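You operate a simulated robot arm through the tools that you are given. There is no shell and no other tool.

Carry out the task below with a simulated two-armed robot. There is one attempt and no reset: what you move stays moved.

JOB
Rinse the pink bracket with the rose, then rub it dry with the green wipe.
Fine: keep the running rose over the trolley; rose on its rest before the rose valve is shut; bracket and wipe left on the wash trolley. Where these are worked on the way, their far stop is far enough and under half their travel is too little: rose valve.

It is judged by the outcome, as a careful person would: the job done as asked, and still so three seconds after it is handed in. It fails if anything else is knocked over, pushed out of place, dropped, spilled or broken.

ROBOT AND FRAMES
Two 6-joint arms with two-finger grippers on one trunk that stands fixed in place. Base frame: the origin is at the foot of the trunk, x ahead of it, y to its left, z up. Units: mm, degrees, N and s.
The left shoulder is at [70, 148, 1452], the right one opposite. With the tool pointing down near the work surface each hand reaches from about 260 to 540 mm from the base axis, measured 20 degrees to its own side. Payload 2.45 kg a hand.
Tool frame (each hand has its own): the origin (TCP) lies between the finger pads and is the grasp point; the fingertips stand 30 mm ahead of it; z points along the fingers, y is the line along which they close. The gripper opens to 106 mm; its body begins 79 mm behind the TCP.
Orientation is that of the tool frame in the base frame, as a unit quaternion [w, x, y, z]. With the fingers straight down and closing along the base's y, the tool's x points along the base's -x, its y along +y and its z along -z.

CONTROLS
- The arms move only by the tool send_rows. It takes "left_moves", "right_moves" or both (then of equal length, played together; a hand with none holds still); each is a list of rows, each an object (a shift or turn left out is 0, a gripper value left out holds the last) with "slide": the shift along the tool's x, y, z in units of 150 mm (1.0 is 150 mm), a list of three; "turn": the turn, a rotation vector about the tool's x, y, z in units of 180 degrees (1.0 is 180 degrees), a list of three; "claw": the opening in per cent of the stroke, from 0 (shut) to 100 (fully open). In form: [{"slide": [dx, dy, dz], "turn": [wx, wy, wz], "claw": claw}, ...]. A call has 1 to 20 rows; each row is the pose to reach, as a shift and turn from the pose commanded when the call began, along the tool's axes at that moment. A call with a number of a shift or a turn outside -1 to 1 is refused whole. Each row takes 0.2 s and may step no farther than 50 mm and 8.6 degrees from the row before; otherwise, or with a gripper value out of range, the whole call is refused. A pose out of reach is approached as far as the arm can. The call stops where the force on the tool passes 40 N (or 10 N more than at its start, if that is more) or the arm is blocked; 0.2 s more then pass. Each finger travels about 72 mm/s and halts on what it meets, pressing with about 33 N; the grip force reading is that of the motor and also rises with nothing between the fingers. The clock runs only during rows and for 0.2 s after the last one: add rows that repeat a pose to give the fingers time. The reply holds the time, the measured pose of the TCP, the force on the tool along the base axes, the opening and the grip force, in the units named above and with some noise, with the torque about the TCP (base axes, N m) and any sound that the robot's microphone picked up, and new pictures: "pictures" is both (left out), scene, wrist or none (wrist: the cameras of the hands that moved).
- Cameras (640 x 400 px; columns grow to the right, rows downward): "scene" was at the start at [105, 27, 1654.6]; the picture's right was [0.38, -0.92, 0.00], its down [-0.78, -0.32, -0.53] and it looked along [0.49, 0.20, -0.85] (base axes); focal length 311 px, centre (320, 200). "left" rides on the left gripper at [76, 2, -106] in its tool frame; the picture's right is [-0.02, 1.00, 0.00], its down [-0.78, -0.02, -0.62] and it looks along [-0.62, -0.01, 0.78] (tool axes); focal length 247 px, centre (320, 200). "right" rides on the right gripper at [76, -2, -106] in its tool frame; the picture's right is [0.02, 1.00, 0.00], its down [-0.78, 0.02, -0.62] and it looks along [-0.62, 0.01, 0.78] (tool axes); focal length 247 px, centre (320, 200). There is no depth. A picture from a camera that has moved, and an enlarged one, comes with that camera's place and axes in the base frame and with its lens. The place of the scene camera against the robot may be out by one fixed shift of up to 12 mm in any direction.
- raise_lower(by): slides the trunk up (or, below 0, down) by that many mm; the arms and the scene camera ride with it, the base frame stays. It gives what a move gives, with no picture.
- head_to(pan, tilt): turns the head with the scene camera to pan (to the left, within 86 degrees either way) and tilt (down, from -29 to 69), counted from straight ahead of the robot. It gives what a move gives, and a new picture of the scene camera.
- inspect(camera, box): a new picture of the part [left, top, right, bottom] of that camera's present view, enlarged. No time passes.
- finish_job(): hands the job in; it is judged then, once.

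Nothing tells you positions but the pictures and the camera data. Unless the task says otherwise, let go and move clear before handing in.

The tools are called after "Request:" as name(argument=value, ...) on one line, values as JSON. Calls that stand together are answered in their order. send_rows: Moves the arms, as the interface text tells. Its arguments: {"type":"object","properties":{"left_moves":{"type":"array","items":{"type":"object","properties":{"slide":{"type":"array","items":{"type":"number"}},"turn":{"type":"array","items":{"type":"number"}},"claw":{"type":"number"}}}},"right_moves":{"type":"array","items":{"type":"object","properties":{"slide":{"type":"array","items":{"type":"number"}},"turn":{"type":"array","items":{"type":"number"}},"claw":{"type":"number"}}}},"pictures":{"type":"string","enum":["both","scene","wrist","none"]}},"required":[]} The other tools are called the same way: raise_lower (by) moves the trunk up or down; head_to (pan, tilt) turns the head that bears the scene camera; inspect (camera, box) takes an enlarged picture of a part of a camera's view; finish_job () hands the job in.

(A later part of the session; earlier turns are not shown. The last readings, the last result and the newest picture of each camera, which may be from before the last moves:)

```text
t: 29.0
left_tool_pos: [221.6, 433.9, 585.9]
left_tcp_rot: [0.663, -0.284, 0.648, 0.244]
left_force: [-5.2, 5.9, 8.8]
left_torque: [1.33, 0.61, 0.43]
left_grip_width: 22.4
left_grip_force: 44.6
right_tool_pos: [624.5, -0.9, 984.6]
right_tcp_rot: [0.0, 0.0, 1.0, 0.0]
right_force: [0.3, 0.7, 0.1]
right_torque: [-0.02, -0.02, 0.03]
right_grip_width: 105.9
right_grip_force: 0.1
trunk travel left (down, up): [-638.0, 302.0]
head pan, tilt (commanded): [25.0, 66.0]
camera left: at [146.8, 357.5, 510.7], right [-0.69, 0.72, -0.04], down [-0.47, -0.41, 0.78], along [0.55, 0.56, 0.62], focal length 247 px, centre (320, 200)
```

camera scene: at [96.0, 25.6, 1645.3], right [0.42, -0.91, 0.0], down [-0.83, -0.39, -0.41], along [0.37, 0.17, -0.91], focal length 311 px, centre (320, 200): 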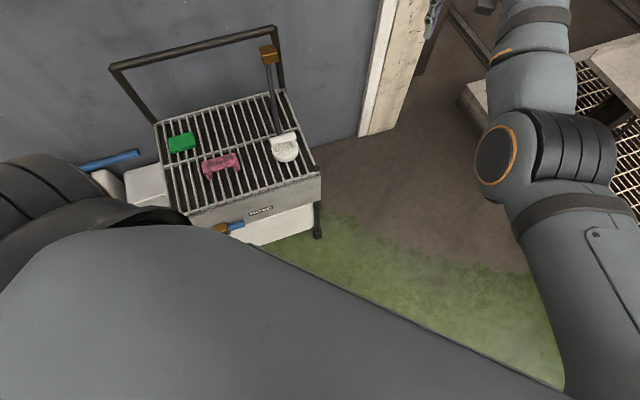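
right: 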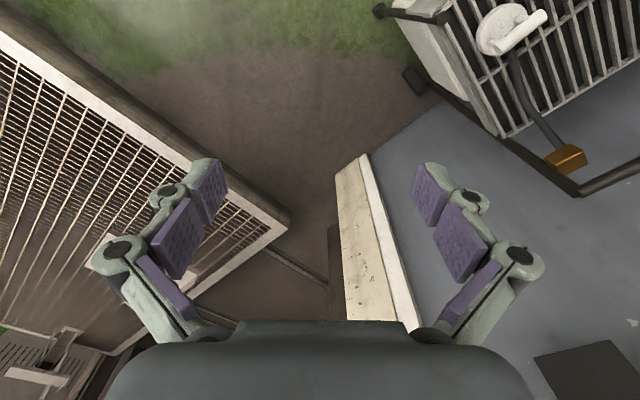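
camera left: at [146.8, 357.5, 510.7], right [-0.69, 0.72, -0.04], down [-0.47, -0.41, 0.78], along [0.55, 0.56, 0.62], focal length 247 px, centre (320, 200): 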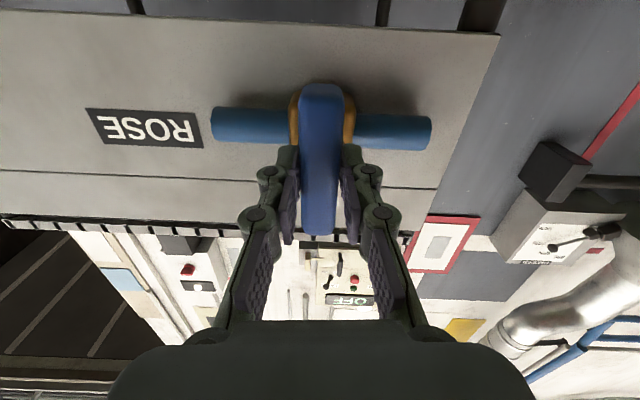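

The torque jumped to about 1.4 N·m with the bar square across the pipe: that's the far stop. Checking for water at the rose before letting go.

Request:
head_to(pan=35, tilt=50)

Request:
inspect(camera="scene", box=[220, 60, 420, 200])

```text
t: 29.8
left_tool_pos: [221.1, 432.9, 585.1]
left_tcp_rot: [0.664, -0.284, 0.648, 0.243]
left_force: [-8.5, 5.0, 7.6]
left_torque: [0.76, 0.85, 0.47]
left_grip_width: 22.5
left_grip_force: 45.1
right_tool_pos: [623.7, -0.1, 984.1]
right_tcp_rot: [0.001, 0.0, 1.0, 0.0]
right_force: [-0.4, 0.4, 0.3]
right_torque: [0.02, -0.01, -0.01]
right_grip_width: 105.9
right_grip_force: 0.1
trunk travel left (down, up): [-638.0, 302.0]
head pan, tilt (commanded): [35.0, 50.0]
camera scene: at [102.8, 43.9, 1377.5], right [0.57, -0.82, 0.0], down [-0.63, -0.44, -0.64], along [0.53, 0.37, -0.77], focal length 311 px, centre (320, 200)
```

scene: 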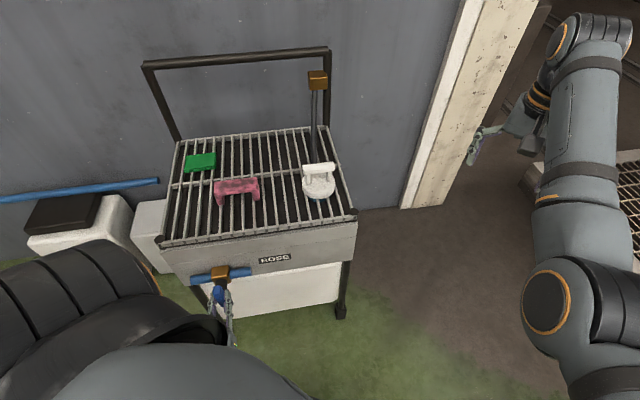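

```text
2.86 times, centred on (320, 130) of scene
camera zoom: at [102.8, 43.9, 1377.5], right [0.57, -0.82, 0.0], down [-0.63, -0.44, -0.64], along [0.53, 0.37, -0.77], focal length 890 px, centre (320, 400)
```

zoom: 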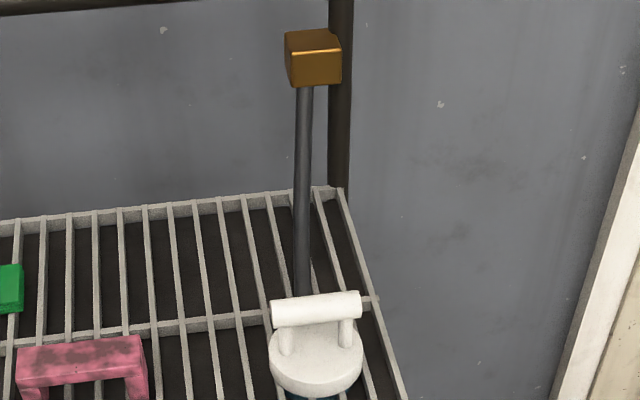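

Request:
inspect(camera="scene", box=[280, 145, 360, 215])

Request:
inspect(camera="scene", box=[160, 240, 280, 330])

```text
5.71 times, centred on (320, 180) of scene
camera zoom: at [102.8, 43.9, 1377.5], right [0.57, -0.82, 0.0], down [-0.63, -0.44, -0.64], along [0.53, 0.37, -0.77], focal length 1779 px, centre (320, 314)
```

zoom: 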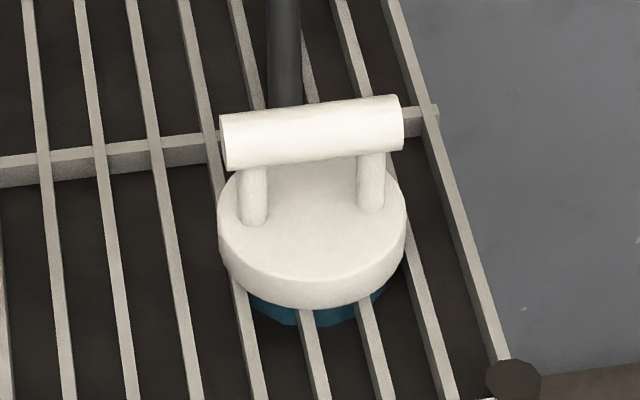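

```text
4.44 times, centred on (220, 285) of scene
camera zoom: at [102.8, 43.9, 1377.5], right [0.57, -0.82, 0.0], down [-0.63, -0.44, -0.64], along [0.53, 0.37, -0.77], focal length 1384 px, centre (764, -178)
```

zoom: 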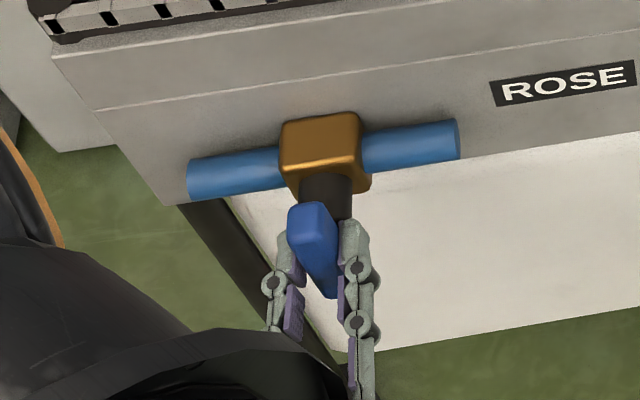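

Water is running down from the rose through the grate, so the valve is open. I'll release the bar and back straight off.

Request:
send_rows(left_moves=[{"claw": 100}, {"claw": 100}, {"claw": 100}, {"claw": 100}, {"slide": [0, 0, -0.15], "claw": 100}, {"slide": [0, 0, -0.35], "claw": 100}, {"slide": [0, 0, -0.55], "claw": 100}], pictures="both")

```text
t: 31.4
left_tool_pos: [163.6, 378.5, 586.6]
left_tcp_rot: [0.664, -0.285, 0.647, 0.244]
left_force: [0.3, -0.1, -0.3]
left_torque: [0.02, 0.0, 0.01]
left_grip_width: 105.9
left_grip_force: 0.1
right_tool_pos: [624.5, -0.3, 983.6]
right_tcp_rot: [0.0, 0.0, 1.0, 0.0]
right_force: [0.0, -0.4, -0.6]
right_torque: [0.0, -0.05, -0.03]
right_grip_width: 106.1
right_grip_force: 0.1
trunk travel left (down, up): [-638.0, 302.0]
head pan, tilt (commanded): [35.0, 50.0]
camera scene: at [103.6, 43.9, 1377.5], right [0.57, -0.82, 0.0], down [-0.63, -0.44, -0.64], along [0.53, 0.37, -0.77], focal length 311 px, centre (320, 200)
camera left: at [88.7, 299.2, 510.9], right [-0.69, 0.72, -0.04], down [-0.47, -0.41, 0.78], along [0.55, 0.56, 0.62], focal length 247 px, centre (320, 200)
```

scene: 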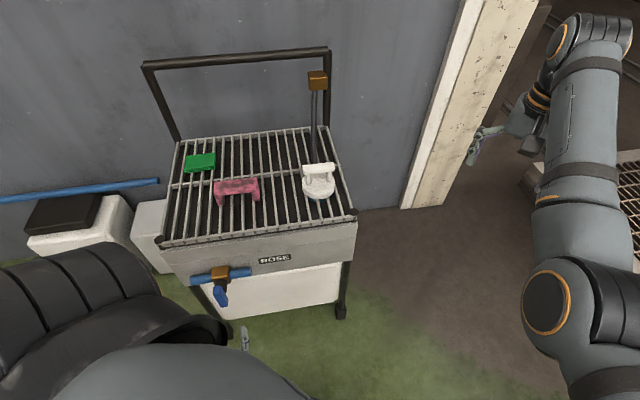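
left: 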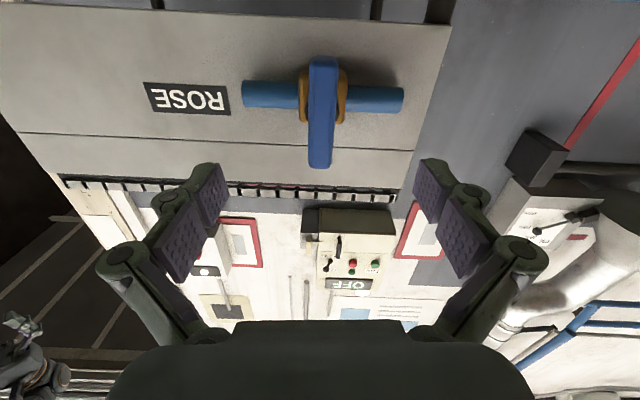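

Handle is upright and I'm clear of it. Now raise the trunk, square the roll, and swing the hand back to fingers-down.

Request:
raise_lower(by=287)

Request:
send_rows(left_moves=[{"turn": [0, 0, 0.02]}], pictures="none")

Request:
send_rows(left_moves=[{"slide": [0.012, 0, 0.02], "turn": [0, 0.0455, 0]}, {"slide": [0.025, 0, 0.04], "turn": [0, 0.0909, 0]}, {"slide": [0.037, 0, 0.06], "turn": [0, 0.1364, 0]}, {"slide": [0.05, 0, 0.08], "turn": [0, 0.1818, 0]}, {"slide": [0.062, 0, 0.1], "turn": [0, 0.2273, 0]}, {"slide": [0.075, 0, 0.12], "turn": [0, 0.2727, 0]}, {"slide": [0.087, 0, 0.14], "turn": [0, 0.3182, 0]}, {"slide": [0.1, 0, 0.16], "turn": [0, 0.3636, 0]}, {"slide": [0.112, 0, 0.18], "turn": [0, 0.4091, 0]}, {"slide": [0.125, 0, 0.2], "turn": [0, 0.4545, 0]}, {"slide": [0.137, 0, 0.22], "turn": [0, 0.5, 0]}], pictures="none")

```text
t: 34.3
left_tool_pos: [164.0, 375.7, 873.1]
left_tcp_rot: [0.663, -0.284, 0.648, 0.244]
left_force: [0.2, -0.9, -0.3]
left_torque: [0.03, -0.01, -0.01]
left_grip_width: 105.9
left_grip_force: 0.1
right_tool_pos: [624.2, 0.6, 1270.4]
right_tcp_rot: [0.0, 0.0, 1.0, 0.0]
right_force: [-0.3, 0.5, -0.4]
right_torque: [-0.01, -0.01, 0.01]
right_grip_width: 106.0
right_grip_force: 0.0
trunk travel left (down, up): [-925.0, 15.0]
head pan, tilt (commanded): [35.0, 50.0]
```

```text
t: 34.7
left_tool_pos: [163.7, 375.6, 872.9]
left_tcp_rot: [0.655, -0.265, 0.656, 0.265]
left_force: [-0.2, -0.5, -0.3]
left_torque: [-0.01, -0.01, -0.04]
left_grip_width: 106.0
left_grip_force: 0.1
right_tool_pos: [624.1, 0.5, 1270.3]
right_tcp_rot: [0.0, 0.001, 1.0, 0.0]
right_force: [0.4, -0.6, 0.3]
right_torque: [0.02, 0.02, 0.0]
right_grip_width: 106.0
right_grip_force: 0.1
trunk travel left (down, up): [-925.0, 15.0]
head pan, tilt (commanded): [35.0, 50.0]
```

```text
t: 37.1
left_tool_pos: [188.1, 399.5, 851.6]
left_tcp_rot: [-0.002, -0.373, 0.928, 0.0]
left_force: [0.5, 0.3, -0.6]
left_torque: [0.03, -0.01, -0.02]
left_grip_width: 106.0
left_grip_force: 0.1
right_tool_pos: [625.1, 1.5, 1270.3]
right_tcp_rot: [0.0, -0.001, 1.0, 0.001]
right_force: [0.3, 0.5, -0.3]
right_torque: [0.01, -0.01, 0.01]
right_grip_width: 105.8
right_grip_force: 0.0
trunk travel left (down, up): [-925.0, 15.0]
head pan, tilt (commanded): [35.0, 50.0]
```

Request:
send_rows(left_moves=[{"slide": [-0.178, -0.133, -0.2], "turn": [0, 0, 0.04]}, {"slide": [-0.355, -0.265, -0.4], "turn": [0, 0, 0.081]}, {"slide": [-0.533, -0.398, -0.6], "turn": [0, 0, 0.122]}], pictures="none")

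Request:
send_rows(left_moves=[{"slide": [-0.209, -0.047, -0.222], "turn": [0, 0, 0.03]}, {"slide": [-0.418, -0.094, -0.444], "turn": [0, 0, 0.061]}, {"slide": [-0.628, -0.141, -0.665], "turn": [0, 0, 0.092]}, {"slide": [-0.837, -0.188, -0.887], "turn": [0, 0, 0.122]}], pictures="none")

Request:
send_rows(left_moves=[{"slide": [-0.21, -0.155, -0.158], "turn": [0, 0, 0.033]}, {"slide": [-0.42, -0.31, -0.317], "turn": [0, 0, 0.066]}, {"slide": [-0.63, -0.465, -0.475], "turn": [0, 0, 0.1]}, {"slide": [-0.84, -0.62, -0.633], "turn": [0, 0, 0.133]}], pictures="none")

```text
t: 37.9
left_tool_pos: [285.7, 410.7, 942.0]
left_tcp_rot: [-0.001, -0.189, 0.982, 0.0]
left_force: [-0.4, -0.1, -0.7]
left_torque: [-0.01, 0.0, -0.02]
left_grip_width: 106.1
left_grip_force: 0.0
right_tool_pos: [624.7, -0.8, 1270.6]
right_tcp_rot: [0.001, 0.0, 1.0, 0.0]
right_force: [0.4, 0.4, -0.7]
right_torque: [-0.01, -0.01, 0.01]
right_grip_width: 105.9
right_grip_force: 0.1
trunk travel left (down, up): [-925.0, 15.0]
head pan, tilt (commanded): [35.0, 50.0]
```

```text
t: 38.9
left_tool_pos: [413.2, 432.2, 1073.2]
left_tcp_rot: [-0.001, 0.001, 1.0, 0.0]
left_force: [0.5, 0.9, 1.0]
left_torque: [0.03, -0.04, -0.02]
left_grip_width: 105.7
left_grip_force: 0.0
right_tool_pos: [625.7, 0.4, 1269.4]
right_tcp_rot: [0.0, 0.0, 1.0, 0.0]
right_force: [-0.4, -0.3, 0.0]
right_torque: [0.01, 0.01, 0.01]
right_grip_width: 105.9
right_grip_force: 0.0
trunk travel left (down, up): [-925.0, 15.0]
head pan, tilt (commanded): [35.0, 50.0]
```

```text
t: 39.9
left_tool_pos: [558.6, 352.0, 1136.6]
left_tcp_rot: [-0.001, 0.208, 0.978, 0.0]
left_force: [0.1, -0.3, 0.3]
left_torque: [0.02, 0.02, 0.01]
left_grip_width: 106.0
left_grip_force: 0.1
left hand out of reach, approached as far as the arm can: row 3, 4
right_tool_pos: [627.0, -0.8, 1270.4]
right_tcp_rot: [-0.001, 0.0, 1.0, 0.001]
right_force: [0.5, -0.7, 0.0]
right_torque: [0.03, 0.03, 0.01]
right_grip_width: 105.9
right_grip_force: 0.0
trunk travel left (down, up): [-925.0, 15.0]
head pan, tilt (commanded): [35.0, 50.0]
```

Request:
send_rows(left_moves=[{"turn": [0, 0, 0.041]}, {"turn": [0, 0, 0.082]}, {"turn": [0, 0, 0.1228]}], pictures="wrist")

Request:
raise_lower(by=-200)

Request:
inspect(camera="left", box=[0, 0, 640, 400])

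```text
t: 40.7
left_tool_pos: [557.9, 353.1, 1136.4]
left_tcp_rot: [-0.001, 0.393, 0.92, 0.0]
left_force: [0.1, -0.3, 0.0]
left_torque: [0.0, 0.02, 0.0]
left_grip_width: 106.2
left_grip_force: 0.0
right_tool_pos: [625.5, -0.0, 1270.5]
right_tcp_rot: [0.0, 0.0, 1.0, 0.0]
right_force: [0.2, -0.3, -0.7]
right_torque: [0.0, -0.01, -0.01]
right_grip_width: 106.0
right_grip_force: 0.1
trunk travel left (down, up): [-925.0, 15.0]
head pan, tilt (commanded): [35.0, 50.0]
camera left: at [506.0, 408.5, 1244.2], right [0.74, 0.68, 0.0], down [0.53, -0.58, 0.62], along [0.42, -0.46, -0.78], focal length 247 px, centre (320, 200)
```

left: 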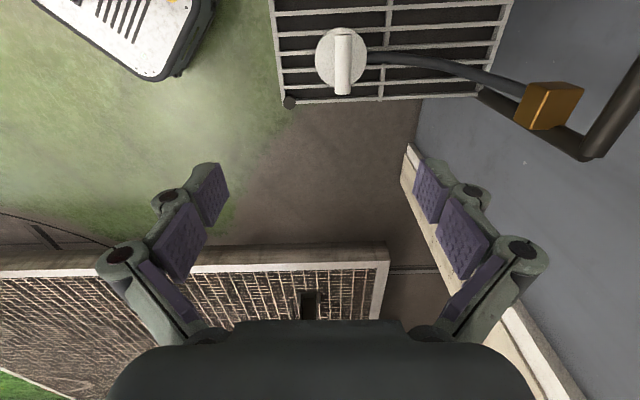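

```text
t: 42.8
left_tool_pos: [557.8, 352.7, 937.3]
left_tcp_rot: [0.001, 0.392, 0.92, 0.0]
left_force: [0.5, 0.6, -0.2]
left_torque: [-0.01, 0.01, -0.03]
left_grip_width: 106.0
left_grip_force: 0.0
right_tool_pos: [624.0, 0.4, 1071.3]
right_tcp_rot: [0.001, 0.0, 1.0, 0.0]
right_force: [0.0, 0.3, -0.7]
right_torque: [-0.02, 0.02, 0.03]
right_grip_width: 106.3
right_grip_force: 0.1
trunk travel left (down, up): [-725.0, 215.0]
head pan, tilt (commanded): [35.0, 50.0]
```

```text
1.00 times, centred on (320, 200) of left (not enlarged: the box is as wide or as high as the picture)
camera zoom: at [505.3, 408.9, 1044.4], right [0.74, 0.68, 0.0], down [0.53, -0.58, 0.62], along [0.42, -0.46, -0.78], focal length 247 px, centre (320, 200)
```

zoom: 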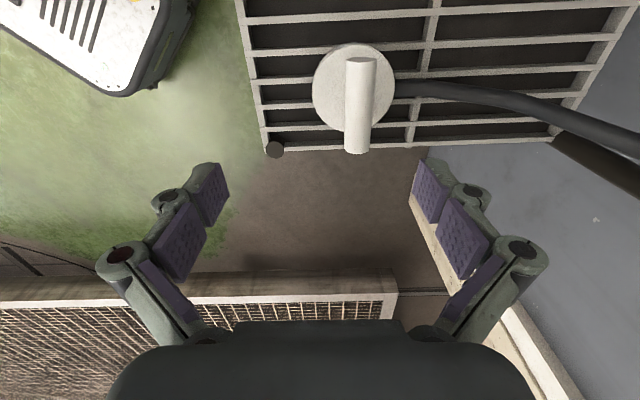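

Request:
inspect(camera="left", box=[280, 20, 440, 170])

```text
2.67 times, centred on (360, 95) of left
camera zoom: at [505.3, 408.9, 1044.4], right [0.74, 0.68, 0.0], down [0.53, -0.58, 0.62], along [0.42, -0.46, -0.78], focal length 659 px, centre (213, 480)
```

zoom: 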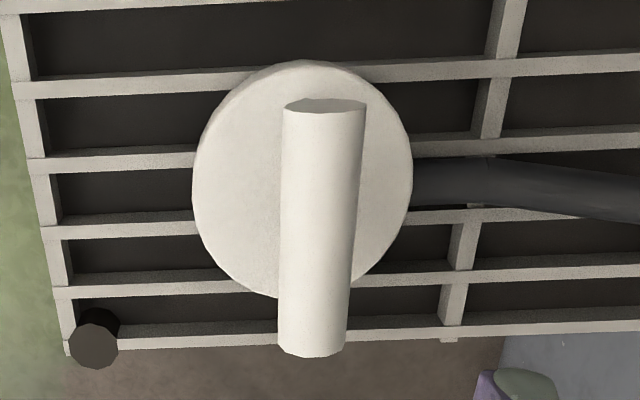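

The rose handle is centred near (586,376) with its axis at about z 810–820, running along the trolley's long side. I'll centre the hand above it with a part-open gripper and take another look.

Request:
send_rows(left_moves=[{"slide": [-0.01, 0.12, 0.13], "claw": 62}, {"slide": [-0.021, 0.243, 0.26], "claw": 62}, {"slide": [-0.021, 0.243, 0.4], "claw": 62}, {"slide": [-0.021, 0.243, 0.4], "claw": 62}], pictures="both")

Request:
inspect(camera="left", box=[220, 60, 460, 260])

```text
t: 43.8
left_tool_pos: [585.7, 377.3, 877.2]
left_tcp_rot: [0.0, 0.391, 0.92, 0.0]
left_force: [0.0, 0.0, -0.7]
left_torque: [-0.02, -0.02, 0.02]
left_grip_width: 65.5
left_grip_force: 0.0
right_tool_pos: [625.0, 0.7, 1071.9]
right_tcp_rot: [0.0, 0.0, 1.0, 0.0]
right_force: [-0.3, -0.4, 0.3]
right_torque: [0.04, 0.0, -0.02]
right_grip_width: 106.1
right_grip_force: 0.0
trunk travel left (down, up): [-725.0, 215.0]
head pan, tilt (commanded): [35.0, 50.0]
camera scene: at [104.3, 44.5, 1464.5], right [0.57, -0.82, 0.0], down [-0.63, -0.44, -0.64], along [0.53, 0.37, -0.77], focal length 311 px, centre (320, 200)
camera left: at [533.9, 432.6, 984.6], right [0.74, 0.68, 0.0], down [0.53, -0.58, 0.62], along [0.42, -0.46, -0.78], focal length 247 px, centre (320, 200)
```

scene: 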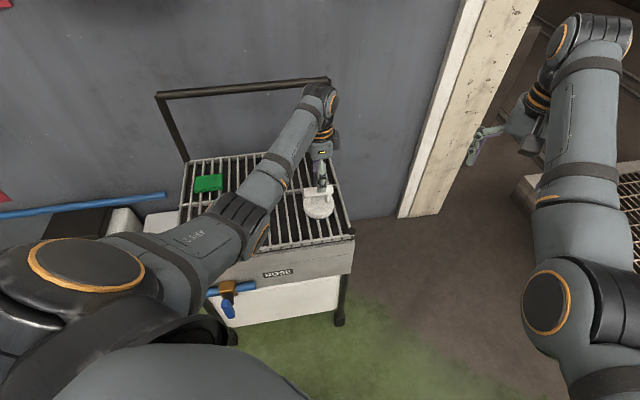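
left: 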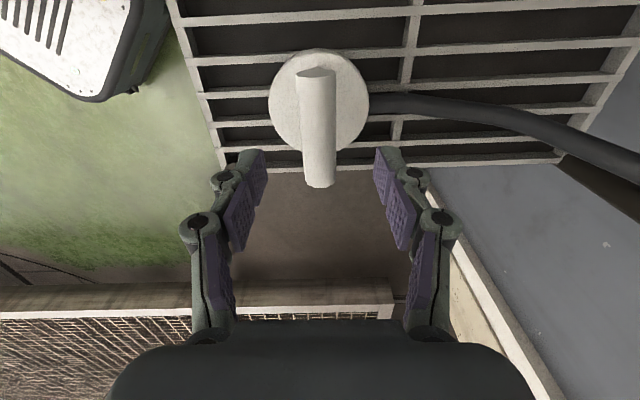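

```text
2.00 times, centred on (340, 160) of left
camera zoom: at [533.9, 432.6, 984.6], right [0.74, 0.68, 0.0], down [0.53, -0.58, 0.62], along [0.42, -0.46, -0.78], focal length 494 px, centre (280, 280)
```

zoom: 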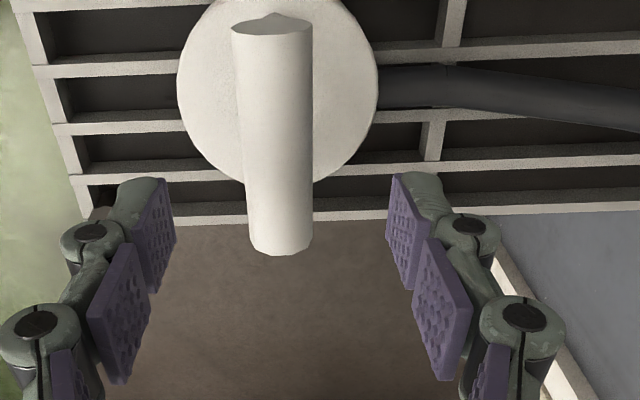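

Well centred over the handle, which is about 67 mm below. Descend, then close on it.

Request:
send_rows(left_moves=[{"slide": [0, 0, 0.15]}, {"slide": [0, 0, 0.3]}, {"slide": [0, 0, 0.44]}, {"slide": [0, 0, 0.44]}], pictures="wrist")

```text
t: 44.8
left_tool_pos: [585.5, 375.6, 811.7]
left_tcp_rot: [0.001, 0.392, 0.92, 0.0]
left_force: [-0.4, -0.2, -0.5]
left_torque: [0.05, -0.01, 0.01]
left_grip_width: 65.6
left_grip_force: 0.0
right_tool_pos: [624.2, -0.7, 1071.1]
right_tcp_rot: [0.001, 0.0, 1.0, 0.001]
right_force: [-0.5, -0.3, -0.9]
right_torque: [0.0, 0.02, 0.0]
right_grip_width: 106.2
right_grip_force: 0.0
trunk travel left (down, up): [-725.0, 215.0]
head pan, tilt (commanded): [35.0, 50.0]
camera left: at [533.5, 432.1, 918.6], right [0.74, 0.68, 0.0], down [0.53, -0.58, 0.62], along [0.42, -0.46, -0.78], focal length 247 px, centre (320, 200)
```

left: 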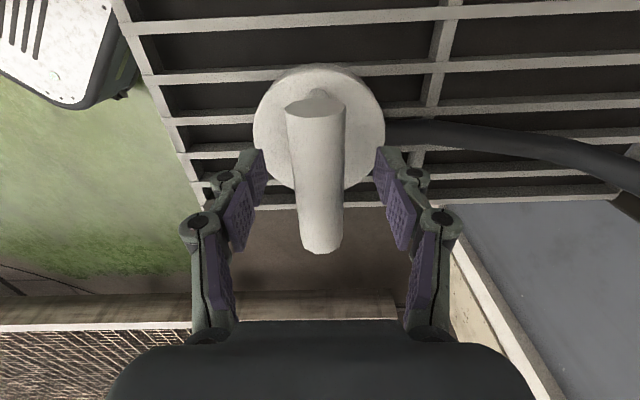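

Request:
send_rows(left_moves=[{"claw": 0}, {"claw": 0}, {"claw": 0}, {"claw": 0}], pictures="wrist")

```text
t: 45.8
left_tool_pos: [585.7, 377.1, 810.8]
left_tcp_rot: [0.0, 0.391, 0.921, -0.002]
left_force: [0.4, 0.1, -0.3]
left_torque: [-0.02, -0.01, -0.01]
left_grip_width: 24.3
left_grip_force: 33.4
right_tool_pos: [624.6, 0.7, 1070.7]
right_tcp_rot: [-0.001, 0.001, 1.0, 0.0]
right_force: [0.6, -0.6, 0.2]
right_torque: [0.0, 0.0, 0.02]
right_grip_width: 106.0
right_grip_force: 0.1
trunk travel left (down, up): [-725.0, 215.0]
head pan, tilt (commanded): [35.0, 50.0]
camera left: at [533.8, 432.3, 918.0], right [0.74, 0.68, 0.0], down [0.53, -0.58, 0.62], along [0.42, -0.46, -0.78], focal length 247 px, centre (320, 200)
```

left: 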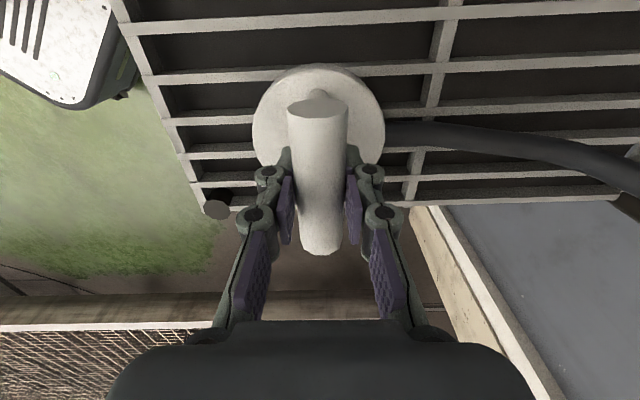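

The rose is held (24 mm bar). Lift it 100 mm straight up and check.

Request:
send_rows(left_moves=[{"slide": [0, 0, -0.1]}, {"slide": [0, 0, -0.25]}, {"slide": [0, 0, -0.45]}, {"slide": [0, 0, -0.667]}], pictures="both")

```text
t: 46.8
left_tool_pos: [584.7, 376.9, 911.2]
left_tcp_rot: [0.0, 0.391, 0.92, 0.0]
left_force: [-0.1, -0.1, 0.1]
left_torque: [-0.01, -0.01, 0.01]
left_grip_width: 0.1
left_grip_force: 28.4
right_tool_pos: [624.7, 0.8, 1071.2]
right_tcp_rot: [0.0, 0.0, 1.0, 0.001]
right_force: [-0.2, 0.3, 0.7]
right_torque: [-0.01, 0.01, 0.01]
right_grip_width: 106.1
right_grip_force: 0.1
trunk travel left (down, up): [-725.0, 215.0]
head pan, tilt (commanded): [35.0, 50.0]
camera scene: at [103.8, 44.2, 1464.5], right [0.57, -0.82, 0.0], down [-0.63, -0.44, -0.64], along [0.53, 0.37, -0.77], focal length 311 px, centre (320, 200)
camera left: at [533.6, 432.0, 1019.0], right [0.74, 0.68, 0.0], down [0.53, -0.58, 0.62], along [0.42, -0.46, -0.78], focal length 247 px, centre (320, 200)
```

scene: 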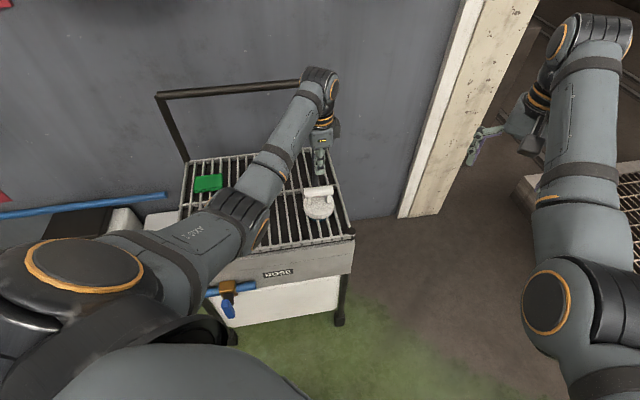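
left: 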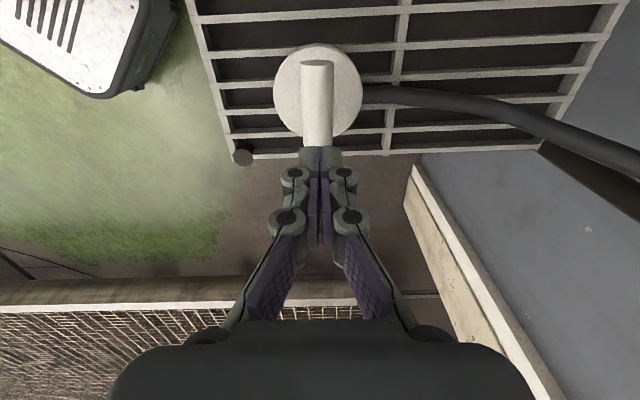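

The handle slipped out of the fingers during the lift; the rose seems still on its place. Let me look closely at it before trying again.

Request:
inspect(camera="left", box=[240, 20, 400, 170])

Request:
inspect(camera="scene", box=[270, 140, 370, 240])

```text
2.67 times, centred on (320, 95) of left
camera zoom: at [533.6, 432.0, 1019.0], right [0.74, 0.68, 0.0], down [0.53, -0.58, 0.62], along [0.42, -0.46, -0.78], focal length 659 px, centre (320, 480)
```

zoom: 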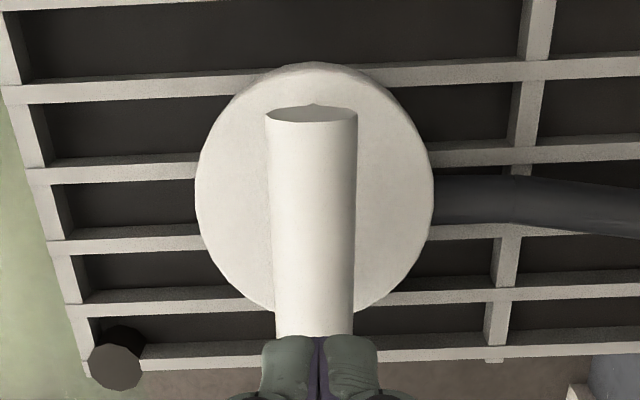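

```text
4.00 times, centred on (320, 190) of scene
camera zoom: at [103.8, 44.2, 1464.5], right [0.57, -0.82, 0.0], down [-0.63, -0.44, -0.64], along [0.53, 0.37, -0.77], focal length 1245 px, centre (320, 240)
```

zoom: 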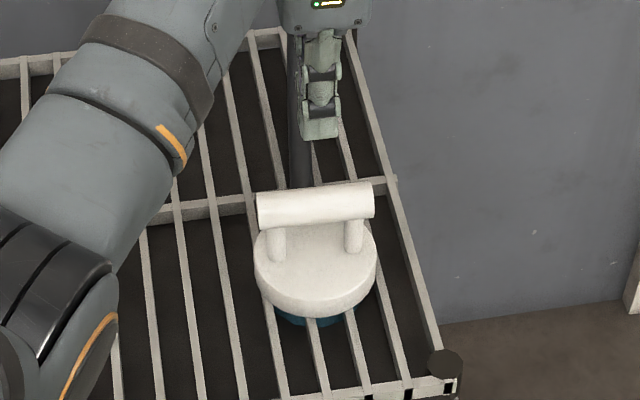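

The rose hasn't moved. I'll re-open, go back down slightly lower on the bar, grip again, and lift only a few millimetres at a time while reading the force.

Request:
send_rows(left_moves=[{"claw": 62}, {"claw": 62}, {"claw": 62}, {"slide": [0, 0, 0.2], "claw": 62}, {"slide": [0, 0, 0.4], "claw": 62}, {"slide": [0, 0, 0.6], "claw": 62}, {"slide": [0, 0, 0.7], "claw": 62}, {"slide": [0, 0, 0.7], "claw": 62}], pictures="wrist")

Request:
inspect(camera="left", box=[220, 60, 420, 260])

Request:
inspect(camera="scene", box=[270, 120, 370, 220])

```text
t: 48.6
left_tool_pos: [587.6, 374.2, 804.9]
left_tcp_rot: [0.001, 0.391, 0.92, -0.001]
left_force: [0.7, -0.9, -0.7]
left_torque: [-0.01, -0.01, -0.01]
left_grip_width: 65.6
left_grip_force: 0.1
right_tool_pos: [624.4, 0.1, 1069.6]
right_tcp_rot: [0.0, -0.001, 1.0, 0.0]
right_force: [-0.5, -0.3, -0.4]
right_torque: [0.0, 0.04, -0.03]
right_grip_width: 106.0
right_grip_force: 0.0
trunk travel left (down, up): [-725.0, 215.0]
head pan, tilt (commanded): [35.0, 50.0]
camera left: at [534.1, 430.8, 913.1], right [0.74, 0.68, 0.0], down [0.53, -0.58, 0.62], along [0.42, -0.46, -0.78], focal length 247 px, centre (320, 200)
```

left: 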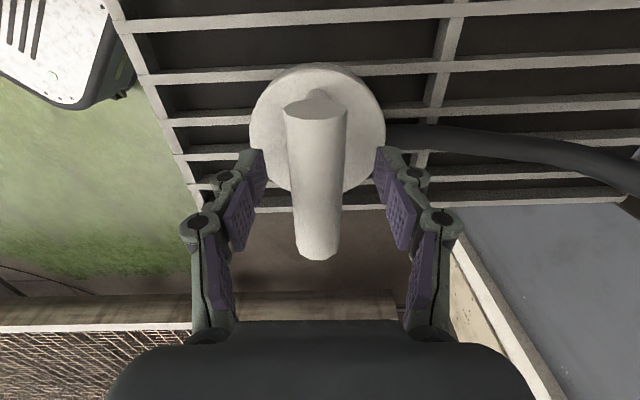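

```text
2.00 times, centred on (320, 160) of left
camera zoom: at [534.1, 430.8, 913.1], right [0.74, 0.68, 0.0], down [0.53, -0.58, 0.62], along [0.42, -0.46, -0.78], focal length 494 px, centre (320, 280)
```

zoom: 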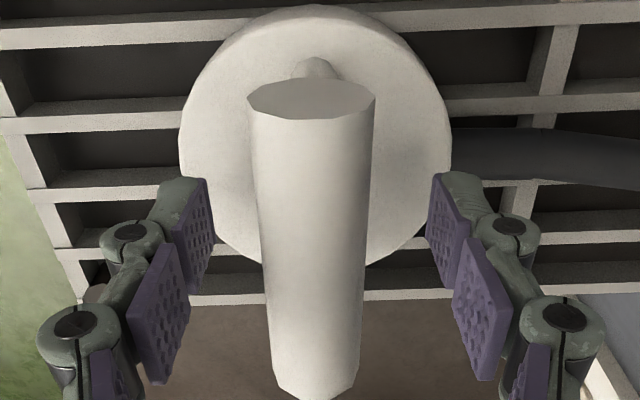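

```text
4.00 times, centred on (320, 170) of scene
camera zoom: at [104.0, 44.4, 1464.5], right [0.57, -0.82, 0.0], down [-0.63, -0.44, -0.64], along [0.53, 0.37, -0.77], focal length 1245 px, centre (320, 320)
```

zoom: 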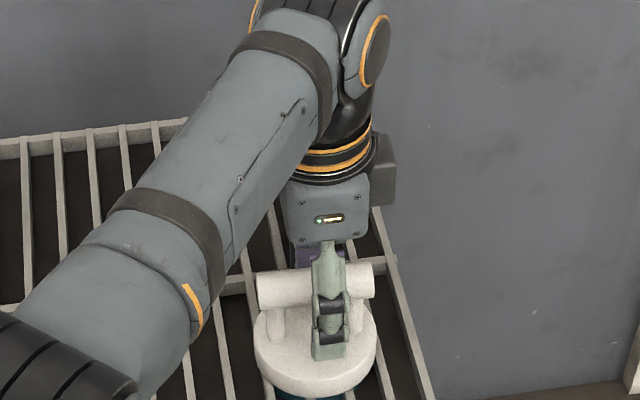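

Request:
send_rows(left_moves=[{"claw": 0}, {"claw": 0}, {"claw": 0}, {"claw": 0}, {"claw": 0}, {"slide": [0, 0, -0.02], "claw": 0}, {"slide": [0, 0, -0.02], "claw": 0}], pictures="none")

Request:
send_rows(left_moves=[{"slide": [0, 0, -0.02], "claw": 0}, {"slide": [0, 0, -0.04], "claw": 0}], pictures="none")

```text
t: 50.2
left_tool_pos: [585.8, 377.8, 809.4]
left_tcp_rot: [-0.001, 0.391, 0.92, 0.0]
left_force: [0.3, -0.2, -3.4]
left_torque: [-0.03, -0.03, -0.02]
left_grip_width: 23.8
left_grip_force: 33.2
right_tool_pos: [625.1, 1.0, 1069.9]
right_tcp_rot: [0.0, 0.0, 1.0, 0.0]
right_force: [-0.1, -0.2, -0.1]
right_torque: [0.0, 0.03, -0.03]
right_grip_width: 106.0
right_grip_force: 0.0
trunk travel left (down, up): [-725.0, 215.0]
head pan, tilt (commanded): [35.0, 50.0]
```

```text
t: 50.8
left_tool_pos: [585.9, 375.8, 814.7]
left_tcp_rot: [0.0, 0.392, 0.92, -0.001]
left_force: [-0.4, 0.0, -2.3]
left_torque: [-0.03, 0.02, 0.02]
left_grip_width: 24.3
left_grip_force: 33.3
right_tool_pos: [624.4, -0.5, 1071.4]
right_tcp_rot: [0.001, 0.0, 1.0, 0.0]
right_force: [-0.3, -0.4, 0.3]
right_torque: [0.01, 0.01, -0.01]
right_grip_width: 105.9
right_grip_force: 0.0
trunk travel left (down, up): [-725.0, 215.0]
head pan, tilt (commanded): [35.0, 50.0]
```

Request:
send_rows(left_moves=[{"slide": [0, 0, -0.03], "claw": 0}, {"slide": [0, 0, -0.06], "claw": 0}], pictures="both")

Request:
inspect(camera="scene", box=[270, 120, 370, 220])

```text
t: 51.4
left_tool_pos: [585.2, 377.3, 823.9]
left_tcp_rot: [0.001, 0.392, 0.92, 0.0]
left_force: [0.1, 0.0, -2.9]
left_torque: [-0.04, -0.03, -0.01]
left_grip_width: 23.9
left_grip_force: 32.8
right_tool_pos: [625.3, 0.7, 1070.9]
right_tcp_rot: [0.001, 0.001, 1.0, 0.0]
right_force: [-0.1, 0.4, 0.2]
right_torque: [-0.01, -0.01, -0.01]
right_grip_width: 106.3
right_grip_force: 0.0
trunk travel left (down, up): [-725.0, 215.0]
head pan, tilt (commanded): [35.0, 50.0]
camera scene: at [104.8, 44.9, 1464.4], right [0.57, -0.82, 0.0], down [-0.63, -0.44, -0.64], along [0.53, 0.37, -0.77], focal length 311 px, centre (320, 200)
camera left: at [534.2, 431.9, 930.8], right [0.74, 0.68, 0.0], down [0.53, -0.58, 0.62], along [0.42, -0.46, -0.78], focal length 247 px, centre (320, 200)
```

scene: 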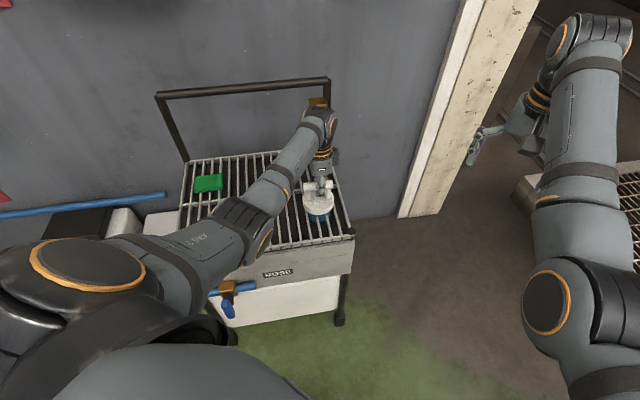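
left: 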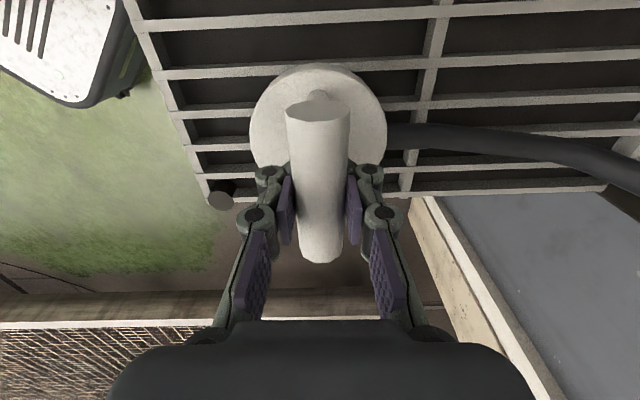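

```text
4.00 times, centred on (320, 170) of scene
camera zoom: at [104.8, 44.9, 1464.4], right [0.57, -0.82, 0.0], down [-0.63, -0.44, -0.64], along [0.53, 0.37, -0.77], focal length 1245 px, centre (320, 320)
```

zoom: 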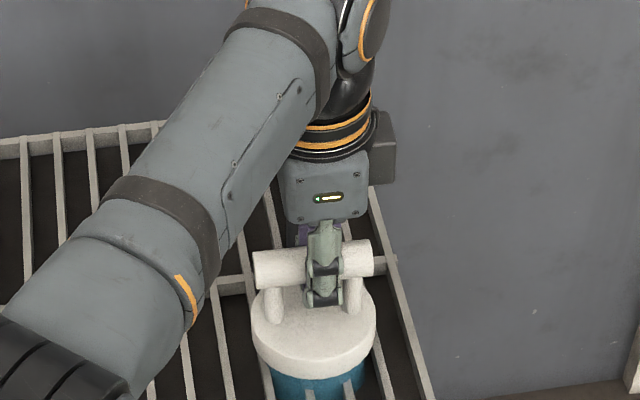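

The rose is lifting cleanly with only about 3 N of weight, so a gentle motion holds. I'll continue lifting slowly to about 100 mm above its rest.

Request:
send_rows(left_moves=[{"slide": [0, 0, -0.06], "claw": 0}, {"slide": [0, 0, -0.13], "claw": 0}, {"slide": [0, 0, -0.2], "claw": 0}, {"slide": [0, 0, -0.27], "claw": 0}, {"slide": [0, 0, -0.34], "claw": 0}, {"slide": [0, 0, -0.41], "claw": 0}, {"slide": [0, 0, -0.48], "claw": 0}, {"slide": [0, 0, -0.55], "claw": 0}], pictures="both")

```text
t: 53.2
left_tool_pos: [585.2, 376.7, 906.3]
left_tcp_rot: [-0.001, 0.392, 0.92, -0.001]
left_force: [0.0, -0.8, -2.8]
left_torque: [0.01, -0.02, 0.02]
left_grip_width: 23.9
left_grip_force: 33.2
right_tool_pos: [625.5, 0.6, 1070.5]
right_tcp_rot: [0.0, 0.0, 1.0, 0.0]
right_force: [0.5, -0.5, 0.2]
right_torque: [-0.02, 0.01, -0.01]
right_grip_width: 105.9
right_grip_force: 0.1
trunk travel left (down, up): [-725.0, 215.0]
head pan, tilt (commanded): [35.0, 50.0]
camera scene: at [104.7, 44.8, 1464.4], right [0.57, -0.82, 0.0], down [-0.63, -0.44, -0.64], along [0.53, 0.37, -0.77], focal length 311 px, centre (320, 200)
camera left: at [534.0, 431.4, 1013.6], right [0.74, 0.68, 0.0], down [0.53, -0.58, 0.62], along [0.42, -0.46, -0.78], focal length 247 px, centre (320, 200)
```

scene: 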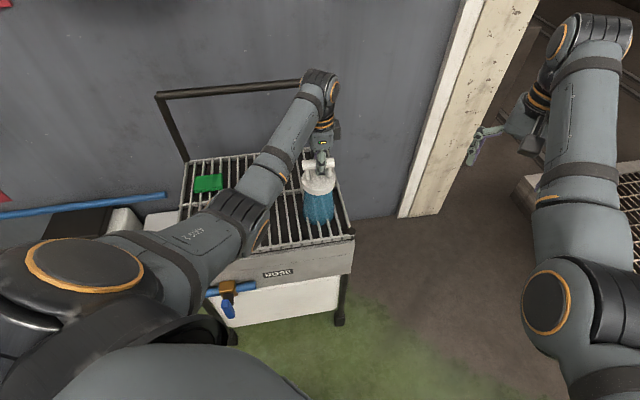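
left: 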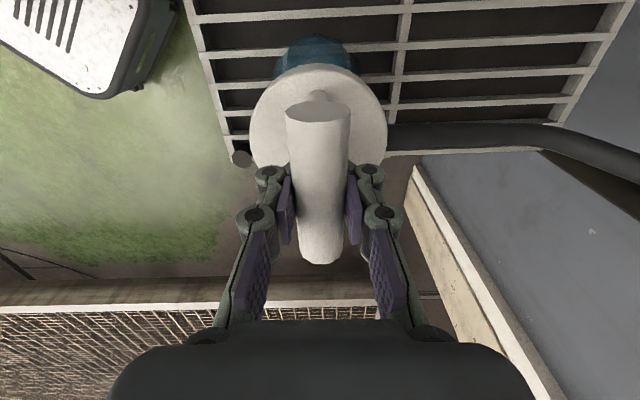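

The spray is running straight down. I'll carry it slowly along the trolley toward the bracket, staying over the grate.

Request:
send_rows(left_moves=[{"slide": [0.06, 0, 0], "claw": 0}, {"slide": [0.16, 0, 0], "claw": 0}, {"slide": [0.28, 0, 0], "claw": 0}, {"slide": [0.4, -0.005, 0], "claw": 0}, {"slide": [0.52, -0.008, 0], "claw": 0}, {"slide": [0.64, -0.01, 0], "claw": 0}, {"slide": [0.76, -0.012, 0], "claw": 0}, {"slide": [0.88, -0.014, 0], "claw": 0}, {"slide": [0.96, -0.015, 0], "claw": 0}], pictures="both")

```text
t: 55.2
left_tool_pos: [483.4, 478.7, 907.5]
left_tcp_rot: [0.001, 0.391, 0.92, -0.001]
left_force: [-0.4, 0.4, -3.2]
left_torque: [-0.04, -0.01, 0.01]
left_grip_width: 24.1
left_grip_force: 33.3
right_tool_pos: [624.5, 0.3, 1071.4]
right_tcp_rot: [0.0, 0.0, 1.0, 0.0]
right_force: [-1.1, -0.2, -0.3]
right_torque: [-0.04, 0.05, 0.02]
right_grip_width: 105.9
right_grip_force: 0.1
trunk travel left (down, up): [-725.0, 215.0]
head pan, tilt (commanded): [35.0, 50.0]
camera scene: at [104.2, 45.4, 1464.4], right [0.57, -0.82, 0.0], down [-0.63, -0.44, -0.64], along [0.53, 0.37, -0.77], focal length 311 px, centre (320, 200)
camera left: at [431.7, 534.9, 1013.9], right [0.74, 0.68, 0.0], down [0.53, -0.58, 0.62], along [0.42, -0.46, -0.78], focal length 247 px, centre (320, 200)
```

scene: 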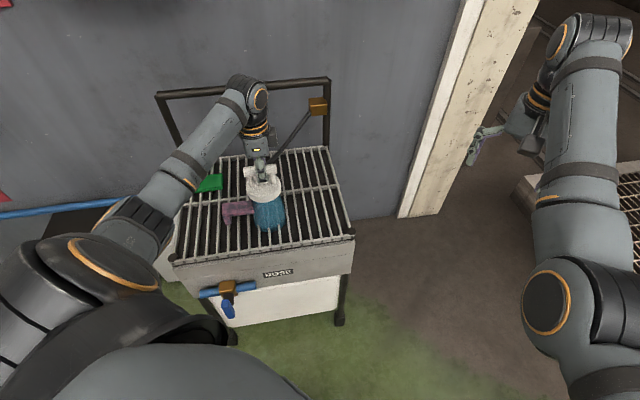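
left: 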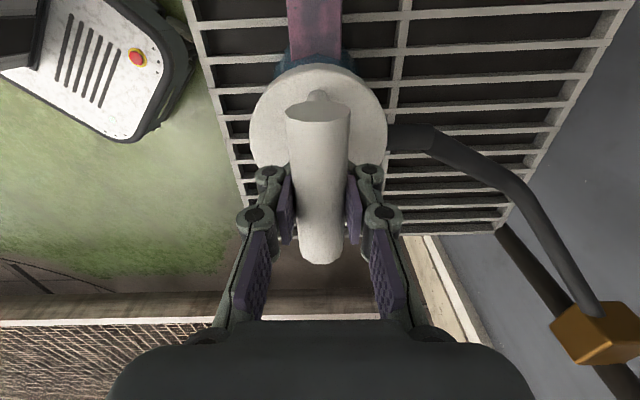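

The spray now reaches the bracket's right end. Continuing slowly over its centre.

Request:
send_rows(left_moves=[{"slide": [0.06, 0, 0], "claw": 0}, {"slide": [0.14, 0, 0], "claw": 0}, {"slide": [0.22, -0.003, 0], "claw": 0}, {"slide": [0.3, -0.006, 0], "claw": 0}, {"slide": [0.38, -0.006, 0], "claw": 0}, {"slide": [0.44, -0.006, 0], "claw": 0}, {"slide": [0.48, -0.006, 0], "claw": 0}, {"slide": [0.48, -0.006, 0], "claw": 0}, {"slide": [0.48, -0.006, 0], "claw": 0}, {"slide": [0.48, -0.006, 0], "claw": 0}], pictures="both")

Request:
inspect(camera="scene", box=[180, 120, 300, 240])

```text
t: 57.4
left_tool_pos: [434.8, 529.9, 906.1]
left_tcp_rot: [0.0, 0.392, 0.92, 0.0]
left_force: [-0.7, 0.5, -3.0]
left_torque: [-0.03, -0.02, -0.04]
left_grip_width: 23.8
left_grip_force: 33.2
right_tool_pos: [625.3, -0.1, 1070.4]
right_tcp_rot: [0.0, 0.0, 1.0, 0.001]
right_force: [0.7, 0.6, 0.4]
right_torque: [0.01, 0.03, 0.01]
right_grip_width: 106.0
right_grip_force: 0.0
trunk travel left (down, up): [-725.0, 215.0]
head pan, tilt (commanded): [35.0, 50.0]
camera scene: at [104.6, 45.1, 1464.4], right [0.57, -0.82, 0.0], down [-0.63, -0.44, -0.64], along [0.53, 0.37, -0.77], focal length 311 px, centre (320, 200)
camera left: at [381.9, 585.8, 1013.5], right [0.74, 0.68, 0.0], down [0.53, -0.58, 0.62], along [0.42, -0.46, -0.78], focal length 247 px, centre (320, 200)
```

scene: 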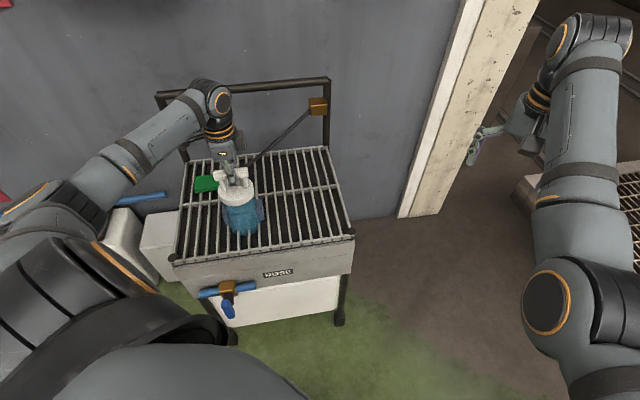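
left: 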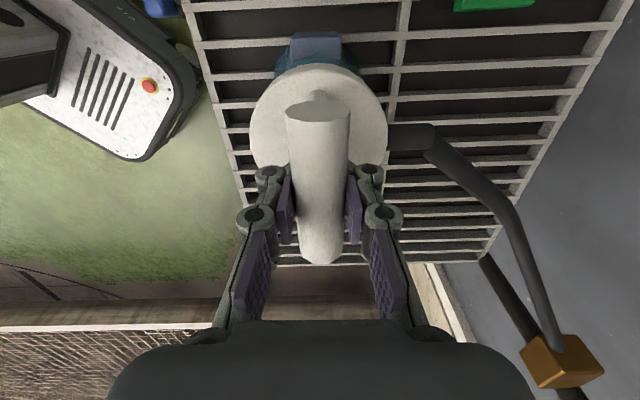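

```text
3.33 times, centred on (240, 180) of scene
camera zoom: at [104.6, 45.1, 1464.4], right [0.57, -0.82, 0.0], down [-0.63, -0.44, -0.64], along [0.53, 0.37, -0.77], focal length 1038 px, centre (587, 267)
```

zoom: 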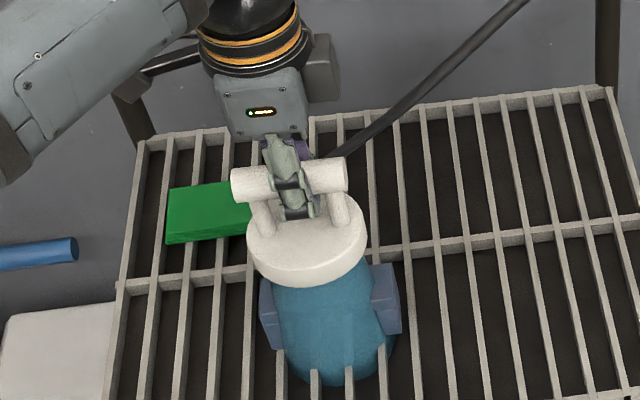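

The spray is centred on the bracket and it looks wet. I'll sweep along its length both ways with short dwells so every part is rinsed.

Request:
send_rows(left_moves=[{"slide": [0.07, 0, 0], "claw": 0}, {"slide": [0.15, 0, 0], "claw": 0}, {"slide": [0.23, 0, 0], "claw": 0}, {"slide": [0.28, 0, 0], "claw": 0}, {"slide": [0.28, 0.04, 0], "claw": 0}, {"slide": [0.28, 0.06, 0], "claw": 0}, {"slide": [0.28, 0.06, 0], "claw": 0}, {"slide": [0.28, 0, 0], "claw": 0}, {"slide": [0.28, -0.06, 0], "claw": 0}, {"slide": [0.28, -0.1, 0], "claw": 0}, {"slide": [0.28, -0.1, 0], "claw": 0}, {"slide": [0.28, -0.1, 0], "claw": 0}, {"slide": [0.21, -0.1, 0], "claw": 0}, {"slide": [0.14, -0.1, 0], "claw": 0}, {"slide": [0.07, -0.1, 0], "claw": 0}, {"slide": [0, -0.1, 0], "claw": 0}, {"slide": [0, -0.1, 0], "claw": 0}, {"slide": [-0.07, -0.1, 0], "claw": 0}, {"slide": [-0.14, -0.1, 0], "claw": 0}, {"slide": [-0.21, -0.1, 0], "claw": 0}], pictures="both")

Request:
send_rows(left_moves=[{"slide": [-0.07, 0, 0], "claw": 0}, {"slide": [-0.07, 0.05, 0], "claw": 0}, {"slide": [-0.07, 0.1, 0], "claw": 0}, {"slide": [-0.07, 0.16, 0], "claw": 0}, {"slide": [-0.07, 0.16, 0], "claw": 0}, {"slide": [-0.07, 0.16, 0], "claw": 0}, {"slide": [0, 0.16, 0], "claw": 0}, {"slide": [0.07, 0.16, 0], "claw": 0}, {"slide": [0.14, 0.16, 0], "claw": 0}, {"slide": [0.21, 0.16, 0], "claw": 0}, {"slide": [0.21, 0.1, 0], "claw": 0}, {"slide": [0.21, 0.1, 0], "claw": 0}, {"slide": [0.21, 0.1, 0], "claw": 0}, {"slide": [0.21, 0.1, 0], "claw": 0}, {"slide": [0.21, 0.1, 0], "claw": 0}], pictures="both")

```text
t: 61.6
left_tool_pos: [445.3, 496.6, 905.5]
left_tcp_rot: [0.0, 0.392, 0.92, -0.001]
left_force: [-0.1, -0.3, -3.2]
left_torque: [-0.04, 0.01, 0.03]
left_grip_width: 23.9
left_grip_force: 33.4
left hand out of reach, approached as far as the arm can: row 10, 11, 12
right_tool_pos: [624.4, -0.0, 1071.4]
right_tcp_rot: [0.0, 0.0, 1.0, 0.0]
right_force: [0.8, 0.3, -0.5]
right_torque: [0.0, -0.02, -0.01]
right_grip_width: 106.1
right_grip_force: 0.0
trunk travel left (down, up): [-725.0, 215.0]
head pan, tilt (commanded): [35.0, 50.0]
camera scene: at [104.9, 44.9, 1464.4], right [0.57, -0.82, 0.0], down [-0.63, -0.44, -0.64], along [0.53, 0.37, -0.77], focal length 311 px, centre (320, 200)
camera left: at [393.5, 552.3, 1013.3], right [0.74, 0.68, 0.0], down [0.53, -0.58, 0.62], along [0.42, -0.46, -0.78], focal length 247 px, centre (320, 200)
```

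scene: 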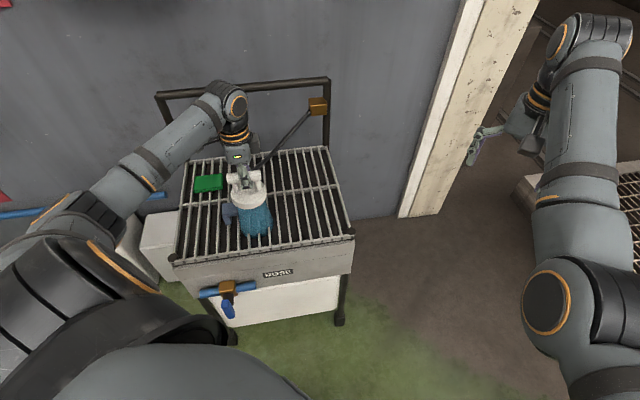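
left: 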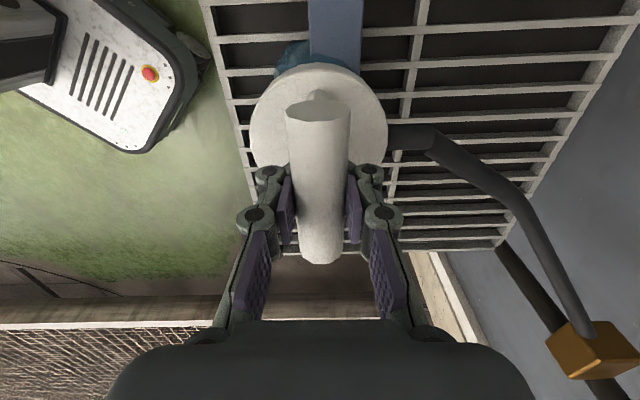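

```text
t: 64.8
left_tool_pos: [435.7, 530.3, 905.7]
left_tcp_rot: [0.0, 0.392, 0.92, -0.001]
left_force: [0.2, -0.1, -2.7]
left_torque: [-0.03, -0.01, 0.01]
left_grip_width: 23.8
left_grip_force: 33.0
right_tool_pos: [625.0, 0.2, 1070.7]
right_tcp_rot: [0.0, 0.0, 1.0, 0.0]
right_force: [0.8, -0.1, -0.6]
right_torque: [-0.01, -0.02, -0.01]
right_grip_width: 106.1
right_grip_force: 0.1
trunk travel left (down, up): [-725.0, 215.0]
head pan, tilt (commanded): [35.0, 50.0]
camera scene: at [104.7, 45.2, 1464.4], right [0.57, -0.82, 0.0], down [-0.63, -0.44, -0.64], along [0.53, 0.37, -0.77], focal length 311 px, centre (320, 200)
camera left: at [381.9, 585.6, 1013.6], right [0.74, 0.68, 0.0], down [0.53, -0.58, 0.62], along [0.42, -0.46, -0.78], focal length 247 px, centre (320, 200)
```

scene: 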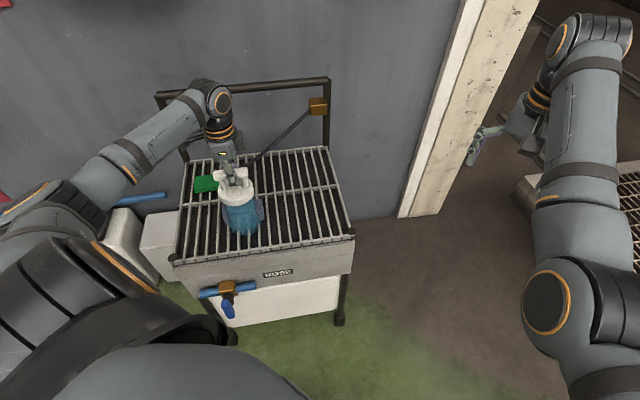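
left: 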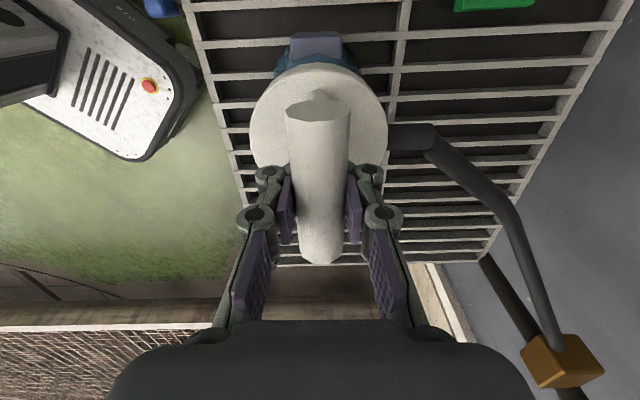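

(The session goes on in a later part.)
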